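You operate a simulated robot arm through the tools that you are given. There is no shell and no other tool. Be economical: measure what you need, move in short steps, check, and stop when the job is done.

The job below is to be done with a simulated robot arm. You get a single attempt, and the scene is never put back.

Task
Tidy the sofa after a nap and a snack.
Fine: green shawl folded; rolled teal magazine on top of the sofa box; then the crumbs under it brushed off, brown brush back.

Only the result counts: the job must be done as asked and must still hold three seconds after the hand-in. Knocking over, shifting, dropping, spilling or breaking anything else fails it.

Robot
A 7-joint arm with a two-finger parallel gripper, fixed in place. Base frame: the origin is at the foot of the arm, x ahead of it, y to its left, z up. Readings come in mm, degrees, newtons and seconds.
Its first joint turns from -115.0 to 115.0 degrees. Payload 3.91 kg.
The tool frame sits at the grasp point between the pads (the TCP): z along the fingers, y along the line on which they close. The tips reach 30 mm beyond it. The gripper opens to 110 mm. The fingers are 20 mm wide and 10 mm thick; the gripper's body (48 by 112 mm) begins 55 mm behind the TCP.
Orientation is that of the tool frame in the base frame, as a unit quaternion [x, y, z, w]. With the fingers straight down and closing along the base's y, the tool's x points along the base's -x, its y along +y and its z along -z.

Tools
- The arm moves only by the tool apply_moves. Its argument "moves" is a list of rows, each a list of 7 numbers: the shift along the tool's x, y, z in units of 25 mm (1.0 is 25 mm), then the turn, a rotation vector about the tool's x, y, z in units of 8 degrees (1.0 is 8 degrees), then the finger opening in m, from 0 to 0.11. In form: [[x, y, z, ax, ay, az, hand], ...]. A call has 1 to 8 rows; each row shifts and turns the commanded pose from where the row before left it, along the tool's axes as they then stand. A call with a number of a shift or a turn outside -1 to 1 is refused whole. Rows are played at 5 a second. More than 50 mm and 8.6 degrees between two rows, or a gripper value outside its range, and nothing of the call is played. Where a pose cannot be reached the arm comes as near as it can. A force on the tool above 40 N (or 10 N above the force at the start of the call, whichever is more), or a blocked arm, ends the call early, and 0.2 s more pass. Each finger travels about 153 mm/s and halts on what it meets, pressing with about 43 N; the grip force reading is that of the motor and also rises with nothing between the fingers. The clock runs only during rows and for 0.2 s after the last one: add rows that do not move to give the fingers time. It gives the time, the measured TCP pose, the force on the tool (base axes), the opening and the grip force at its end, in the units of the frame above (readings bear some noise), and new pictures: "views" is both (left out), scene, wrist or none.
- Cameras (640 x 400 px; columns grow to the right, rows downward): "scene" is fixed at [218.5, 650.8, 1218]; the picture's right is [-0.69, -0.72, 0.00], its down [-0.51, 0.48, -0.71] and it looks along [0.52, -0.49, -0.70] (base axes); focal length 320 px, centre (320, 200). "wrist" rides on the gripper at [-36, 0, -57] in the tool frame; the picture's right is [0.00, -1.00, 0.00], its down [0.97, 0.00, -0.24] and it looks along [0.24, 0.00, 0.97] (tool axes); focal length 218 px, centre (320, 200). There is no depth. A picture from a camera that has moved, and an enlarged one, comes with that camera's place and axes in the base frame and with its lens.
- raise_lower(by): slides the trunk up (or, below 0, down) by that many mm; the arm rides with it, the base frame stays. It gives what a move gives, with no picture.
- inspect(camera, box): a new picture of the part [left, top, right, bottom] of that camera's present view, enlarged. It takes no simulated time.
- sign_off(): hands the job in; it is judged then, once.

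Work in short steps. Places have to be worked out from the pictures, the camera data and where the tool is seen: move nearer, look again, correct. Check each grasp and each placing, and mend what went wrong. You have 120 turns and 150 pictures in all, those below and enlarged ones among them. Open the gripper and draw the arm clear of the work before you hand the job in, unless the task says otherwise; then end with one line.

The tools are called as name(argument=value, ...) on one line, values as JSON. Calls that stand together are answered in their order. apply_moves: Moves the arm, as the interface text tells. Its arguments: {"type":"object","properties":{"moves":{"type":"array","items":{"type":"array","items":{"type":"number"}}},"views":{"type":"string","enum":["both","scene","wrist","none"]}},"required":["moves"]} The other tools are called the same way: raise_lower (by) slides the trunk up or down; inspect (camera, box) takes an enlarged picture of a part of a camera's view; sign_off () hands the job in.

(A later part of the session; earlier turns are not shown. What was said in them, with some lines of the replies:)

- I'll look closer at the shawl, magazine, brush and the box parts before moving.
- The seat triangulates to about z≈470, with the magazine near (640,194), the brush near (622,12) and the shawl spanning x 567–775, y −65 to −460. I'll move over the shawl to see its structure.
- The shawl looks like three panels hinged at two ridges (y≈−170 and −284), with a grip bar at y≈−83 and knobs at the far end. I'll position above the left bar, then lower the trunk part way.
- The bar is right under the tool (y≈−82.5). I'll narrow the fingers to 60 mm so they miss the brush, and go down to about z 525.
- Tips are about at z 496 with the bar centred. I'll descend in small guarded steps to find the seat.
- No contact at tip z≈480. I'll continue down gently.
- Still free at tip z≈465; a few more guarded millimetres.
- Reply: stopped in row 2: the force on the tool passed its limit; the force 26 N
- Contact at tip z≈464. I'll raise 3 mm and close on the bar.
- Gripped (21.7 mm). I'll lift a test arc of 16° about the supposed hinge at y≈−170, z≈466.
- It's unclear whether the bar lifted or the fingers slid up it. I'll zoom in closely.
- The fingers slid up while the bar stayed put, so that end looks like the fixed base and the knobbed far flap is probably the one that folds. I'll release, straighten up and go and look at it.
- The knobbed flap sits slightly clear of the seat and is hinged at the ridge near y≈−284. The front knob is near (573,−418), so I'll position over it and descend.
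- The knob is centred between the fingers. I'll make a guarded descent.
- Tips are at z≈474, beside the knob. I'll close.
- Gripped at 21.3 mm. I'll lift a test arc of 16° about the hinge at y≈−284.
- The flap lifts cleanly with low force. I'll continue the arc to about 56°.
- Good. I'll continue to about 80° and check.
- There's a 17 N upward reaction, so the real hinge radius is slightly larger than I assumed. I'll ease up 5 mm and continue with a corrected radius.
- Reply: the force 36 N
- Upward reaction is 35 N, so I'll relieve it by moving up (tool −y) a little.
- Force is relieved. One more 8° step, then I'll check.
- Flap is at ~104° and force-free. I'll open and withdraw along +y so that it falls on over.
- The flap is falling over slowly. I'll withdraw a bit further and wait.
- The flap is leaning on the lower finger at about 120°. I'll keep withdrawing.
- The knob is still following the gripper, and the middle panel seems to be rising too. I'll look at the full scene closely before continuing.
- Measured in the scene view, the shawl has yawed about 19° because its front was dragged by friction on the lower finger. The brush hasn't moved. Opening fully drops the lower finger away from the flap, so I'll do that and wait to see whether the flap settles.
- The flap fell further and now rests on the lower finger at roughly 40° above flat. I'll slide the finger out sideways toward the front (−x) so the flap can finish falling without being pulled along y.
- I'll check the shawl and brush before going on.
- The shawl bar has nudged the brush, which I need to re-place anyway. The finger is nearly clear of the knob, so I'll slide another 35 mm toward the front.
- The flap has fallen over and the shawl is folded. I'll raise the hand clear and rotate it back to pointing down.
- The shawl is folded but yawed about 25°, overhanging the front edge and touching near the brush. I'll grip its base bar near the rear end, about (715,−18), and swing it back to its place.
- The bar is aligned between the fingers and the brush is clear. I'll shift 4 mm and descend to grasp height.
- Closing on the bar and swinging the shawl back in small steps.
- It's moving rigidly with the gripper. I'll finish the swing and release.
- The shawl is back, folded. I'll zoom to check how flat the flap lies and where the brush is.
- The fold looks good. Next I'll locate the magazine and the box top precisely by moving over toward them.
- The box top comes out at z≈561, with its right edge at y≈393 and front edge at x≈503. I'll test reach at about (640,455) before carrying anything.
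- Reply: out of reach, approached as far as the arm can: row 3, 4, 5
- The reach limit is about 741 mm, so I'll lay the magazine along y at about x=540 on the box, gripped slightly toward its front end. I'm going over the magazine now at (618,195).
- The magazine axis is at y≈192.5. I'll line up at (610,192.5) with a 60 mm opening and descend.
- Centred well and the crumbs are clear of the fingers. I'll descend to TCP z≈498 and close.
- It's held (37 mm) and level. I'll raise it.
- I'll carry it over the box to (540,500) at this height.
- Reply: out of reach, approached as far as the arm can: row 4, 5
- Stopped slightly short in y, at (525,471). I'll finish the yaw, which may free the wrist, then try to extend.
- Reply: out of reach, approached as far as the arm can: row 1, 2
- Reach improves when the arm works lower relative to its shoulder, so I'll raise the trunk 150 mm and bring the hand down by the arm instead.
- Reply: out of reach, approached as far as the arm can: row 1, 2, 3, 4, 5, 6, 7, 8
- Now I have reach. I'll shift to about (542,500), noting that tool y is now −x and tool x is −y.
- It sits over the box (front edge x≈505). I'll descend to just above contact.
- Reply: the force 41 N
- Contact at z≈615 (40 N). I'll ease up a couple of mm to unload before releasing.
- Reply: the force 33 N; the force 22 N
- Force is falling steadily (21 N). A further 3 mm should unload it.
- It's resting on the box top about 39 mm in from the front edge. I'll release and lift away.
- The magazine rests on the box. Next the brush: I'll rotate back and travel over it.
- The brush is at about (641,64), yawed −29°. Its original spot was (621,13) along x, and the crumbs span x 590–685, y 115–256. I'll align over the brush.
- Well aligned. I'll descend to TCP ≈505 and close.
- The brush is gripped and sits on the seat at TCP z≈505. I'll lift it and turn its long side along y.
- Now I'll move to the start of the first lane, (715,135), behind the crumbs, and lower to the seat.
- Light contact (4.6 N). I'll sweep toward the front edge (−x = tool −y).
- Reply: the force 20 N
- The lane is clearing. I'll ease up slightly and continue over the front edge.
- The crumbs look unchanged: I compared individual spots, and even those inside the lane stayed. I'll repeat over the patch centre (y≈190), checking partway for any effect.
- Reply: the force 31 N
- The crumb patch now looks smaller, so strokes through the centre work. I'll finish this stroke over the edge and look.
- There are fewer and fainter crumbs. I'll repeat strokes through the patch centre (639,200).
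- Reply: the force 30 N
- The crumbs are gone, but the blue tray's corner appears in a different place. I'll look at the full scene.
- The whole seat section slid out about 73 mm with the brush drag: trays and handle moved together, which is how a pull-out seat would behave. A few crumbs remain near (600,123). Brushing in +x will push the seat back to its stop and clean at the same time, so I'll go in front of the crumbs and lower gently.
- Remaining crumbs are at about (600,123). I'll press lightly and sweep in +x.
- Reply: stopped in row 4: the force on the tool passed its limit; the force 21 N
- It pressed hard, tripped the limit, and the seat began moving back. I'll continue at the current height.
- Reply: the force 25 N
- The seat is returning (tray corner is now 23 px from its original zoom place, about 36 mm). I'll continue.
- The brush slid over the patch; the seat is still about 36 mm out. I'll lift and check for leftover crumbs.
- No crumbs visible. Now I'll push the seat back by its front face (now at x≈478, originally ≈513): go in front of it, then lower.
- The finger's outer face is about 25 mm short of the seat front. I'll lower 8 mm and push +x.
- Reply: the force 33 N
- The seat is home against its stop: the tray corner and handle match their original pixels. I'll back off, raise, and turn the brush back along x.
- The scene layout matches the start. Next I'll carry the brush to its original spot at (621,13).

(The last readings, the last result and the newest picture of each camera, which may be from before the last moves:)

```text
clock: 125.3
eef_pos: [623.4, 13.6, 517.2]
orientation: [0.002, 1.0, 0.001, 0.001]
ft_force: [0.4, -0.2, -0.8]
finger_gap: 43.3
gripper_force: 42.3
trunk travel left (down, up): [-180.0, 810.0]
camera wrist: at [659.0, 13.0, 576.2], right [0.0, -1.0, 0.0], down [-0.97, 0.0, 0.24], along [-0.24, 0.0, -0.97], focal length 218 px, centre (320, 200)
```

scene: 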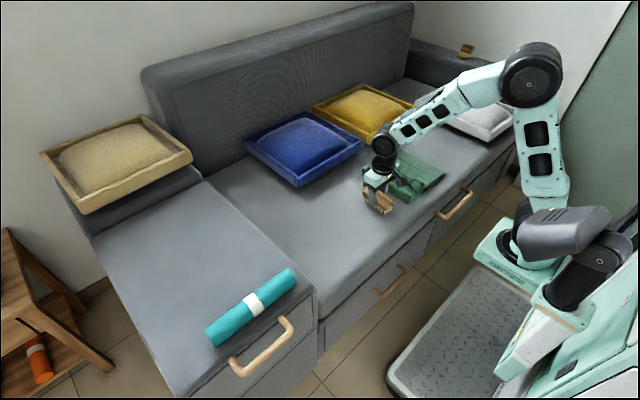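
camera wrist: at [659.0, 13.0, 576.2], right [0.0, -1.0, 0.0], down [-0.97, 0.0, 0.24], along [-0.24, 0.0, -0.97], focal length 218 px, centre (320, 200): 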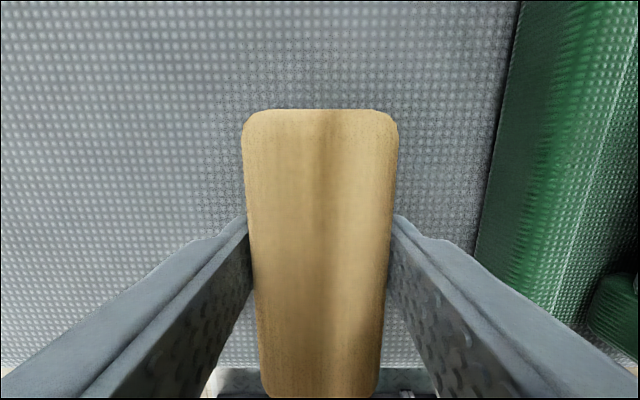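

Over the spot. I'll lower onto the seat, release and lift.

apply_moves(moves=[[0.05, 0, 0.25, 0, 0, 0, 0.03], [0, 0, 0.16, 0, 0, 0, 0.03], [0, 0, 0, 0, 0, 0, 0.03], [0, 0, 0, 0, 0, 0, 0.065], [0, 0, 0, 0, 0, 0, 0.065], [0, 0, -0.5, 0, 0, 0, 0.065], [0, 0, -1, 0, 0, 0, 0.065], [0, 0, -1, 0, 0, 0, 0.065]], views="none")

apply_moves(moves=[[0, 0.5, -1, 0, 0, 0, 0.1], [0, 1, -1, 0, 0, 0, 0.1], [0, 1, -1, 0, 0, 0, 0.1], [0, 1, -1, 0, 0, 0, 0.1], [0, 1, -1, 0, 0, 0, 0.1]], views="both")

```text
clock: 127.1
eef_pos: [618.3, 13.5, 572.2]
orientation: [0.002, 1.0, 0.001, 0.001]
ft_force: [0.5, -0.3, -0.6]
finger_gap: 65.0
gripper_force: 0.1
trunk travel left (down, up): [-180.0, 810.0]
```

```text
clock: 128.3
eef_pos: [623.1, 124.6, 697.8]
orientation: [0.003, 1.0, 0.001, 0.0]
ft_force: [0.5, 0.3, -0.3]
finger_gap: 100.0
gripper_force: 0.0
trunk travel left (down, up): [-180.0, 810.0]
camera wrist: at [657.1, 124.0, 756.1], right [0.0, -1.0, 0.0], down [-0.97, 0.0, 0.24], along [-0.24, 0.0, -0.97], focal length 218 px, centre (320, 200)
```

scene: 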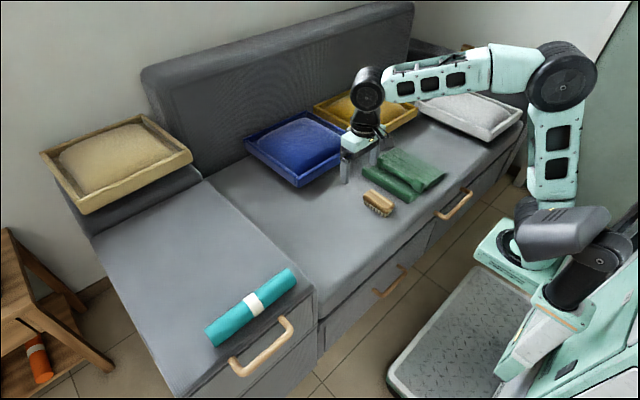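
wrist: 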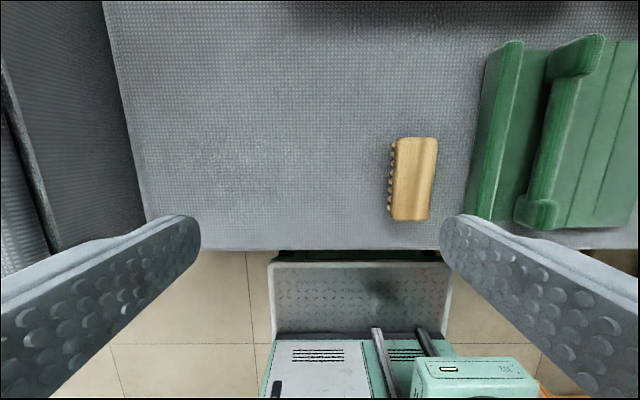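

The brush is back and the trays line up. I'll zoom in to check for leftover crumbs and the shawl state.

inspect(camera="wrist", box=[120, 30, 480, 250])

inspect(camera="scene", box=[290, 120, 490, 260])

```text
1.78 times, centred on (300, 140) of wrist
camera zoom: at [657.1, 124.0, 756.1], right [0.0, -1.0, 0.0], down [-0.97, 0.0, 0.24], along [-0.24, 0.0, -0.97], focal length 388 px, centre (356, 307)
```

zoom: 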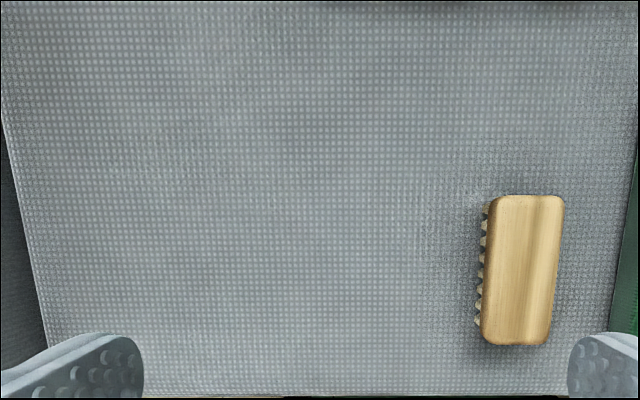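

```text
2.86 times, centred on (390, 190) of scene
camera zoom: at [218.5, 650.8, 1218.0], right [-0.69, -0.72, 0.0], down [-0.51, 0.48, -0.71], along [0.52, -0.49, -0.7], focal length 915 px, centre (120, 229)
```

zoom: 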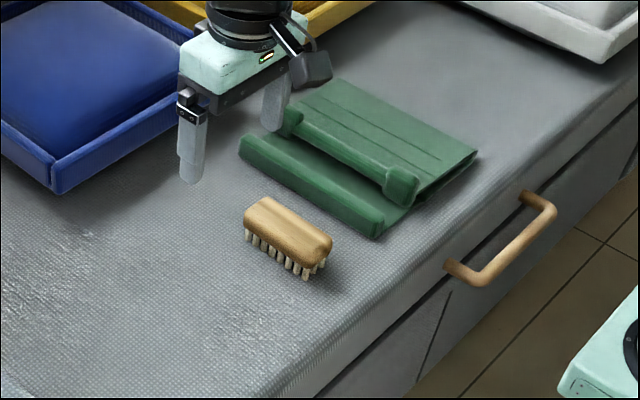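

No crumbs remain. The brush, trays and seat handle match their starting pixels, the shawl is folded and the magazine is on the box. I'll draw the arm clear.

apply_moves(moves=[[0.5, 0, -1, 0, 0, 0, 0.1], [0.5, 0, -1, 0, 0, 0, 0.1], [0.5, 0, -1, 0, 0, 0, 0.1], [0.5, 0, -1, 0, 0, 0, 0.1], [0.5, 0, 0, 0, 0, 0, 0.1], [0, 0, 0, 0, 0, 0, 0.1]], views="scene")

```text
clock: 129.7
eef_pos: [559.6, 124.0, 796.0]
orientation: [0.002, 1.0, 0.001, 0.001]
ft_force: [-0.2, 0.0, 0.8]
finger_gap: 100.1
gripper_force: 0.1
trunk travel left (down, up): [-180.0, 810.0]
```

scene: 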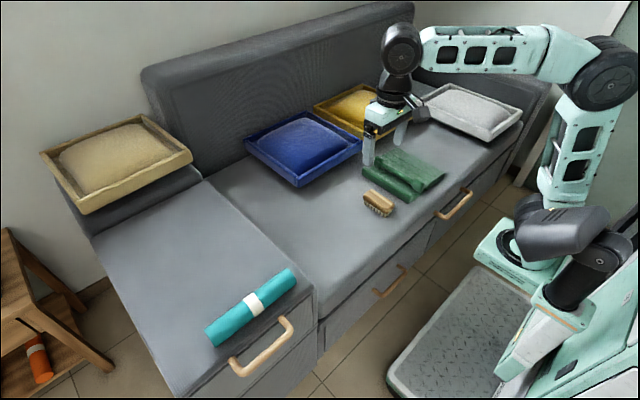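

Everything is in place and the arm is clear, so I'm handing in.

sign_off()

```text
The job is handed in.
```

I handed the job in with the green shawl folded, the teal magazine on the sofa box, no crumbs left in view and the brush back in its place; along the way, brushing dragged the seat out about 73 mm and the shawl nudged the brush, but I returned both, and in the pictures they match the start.
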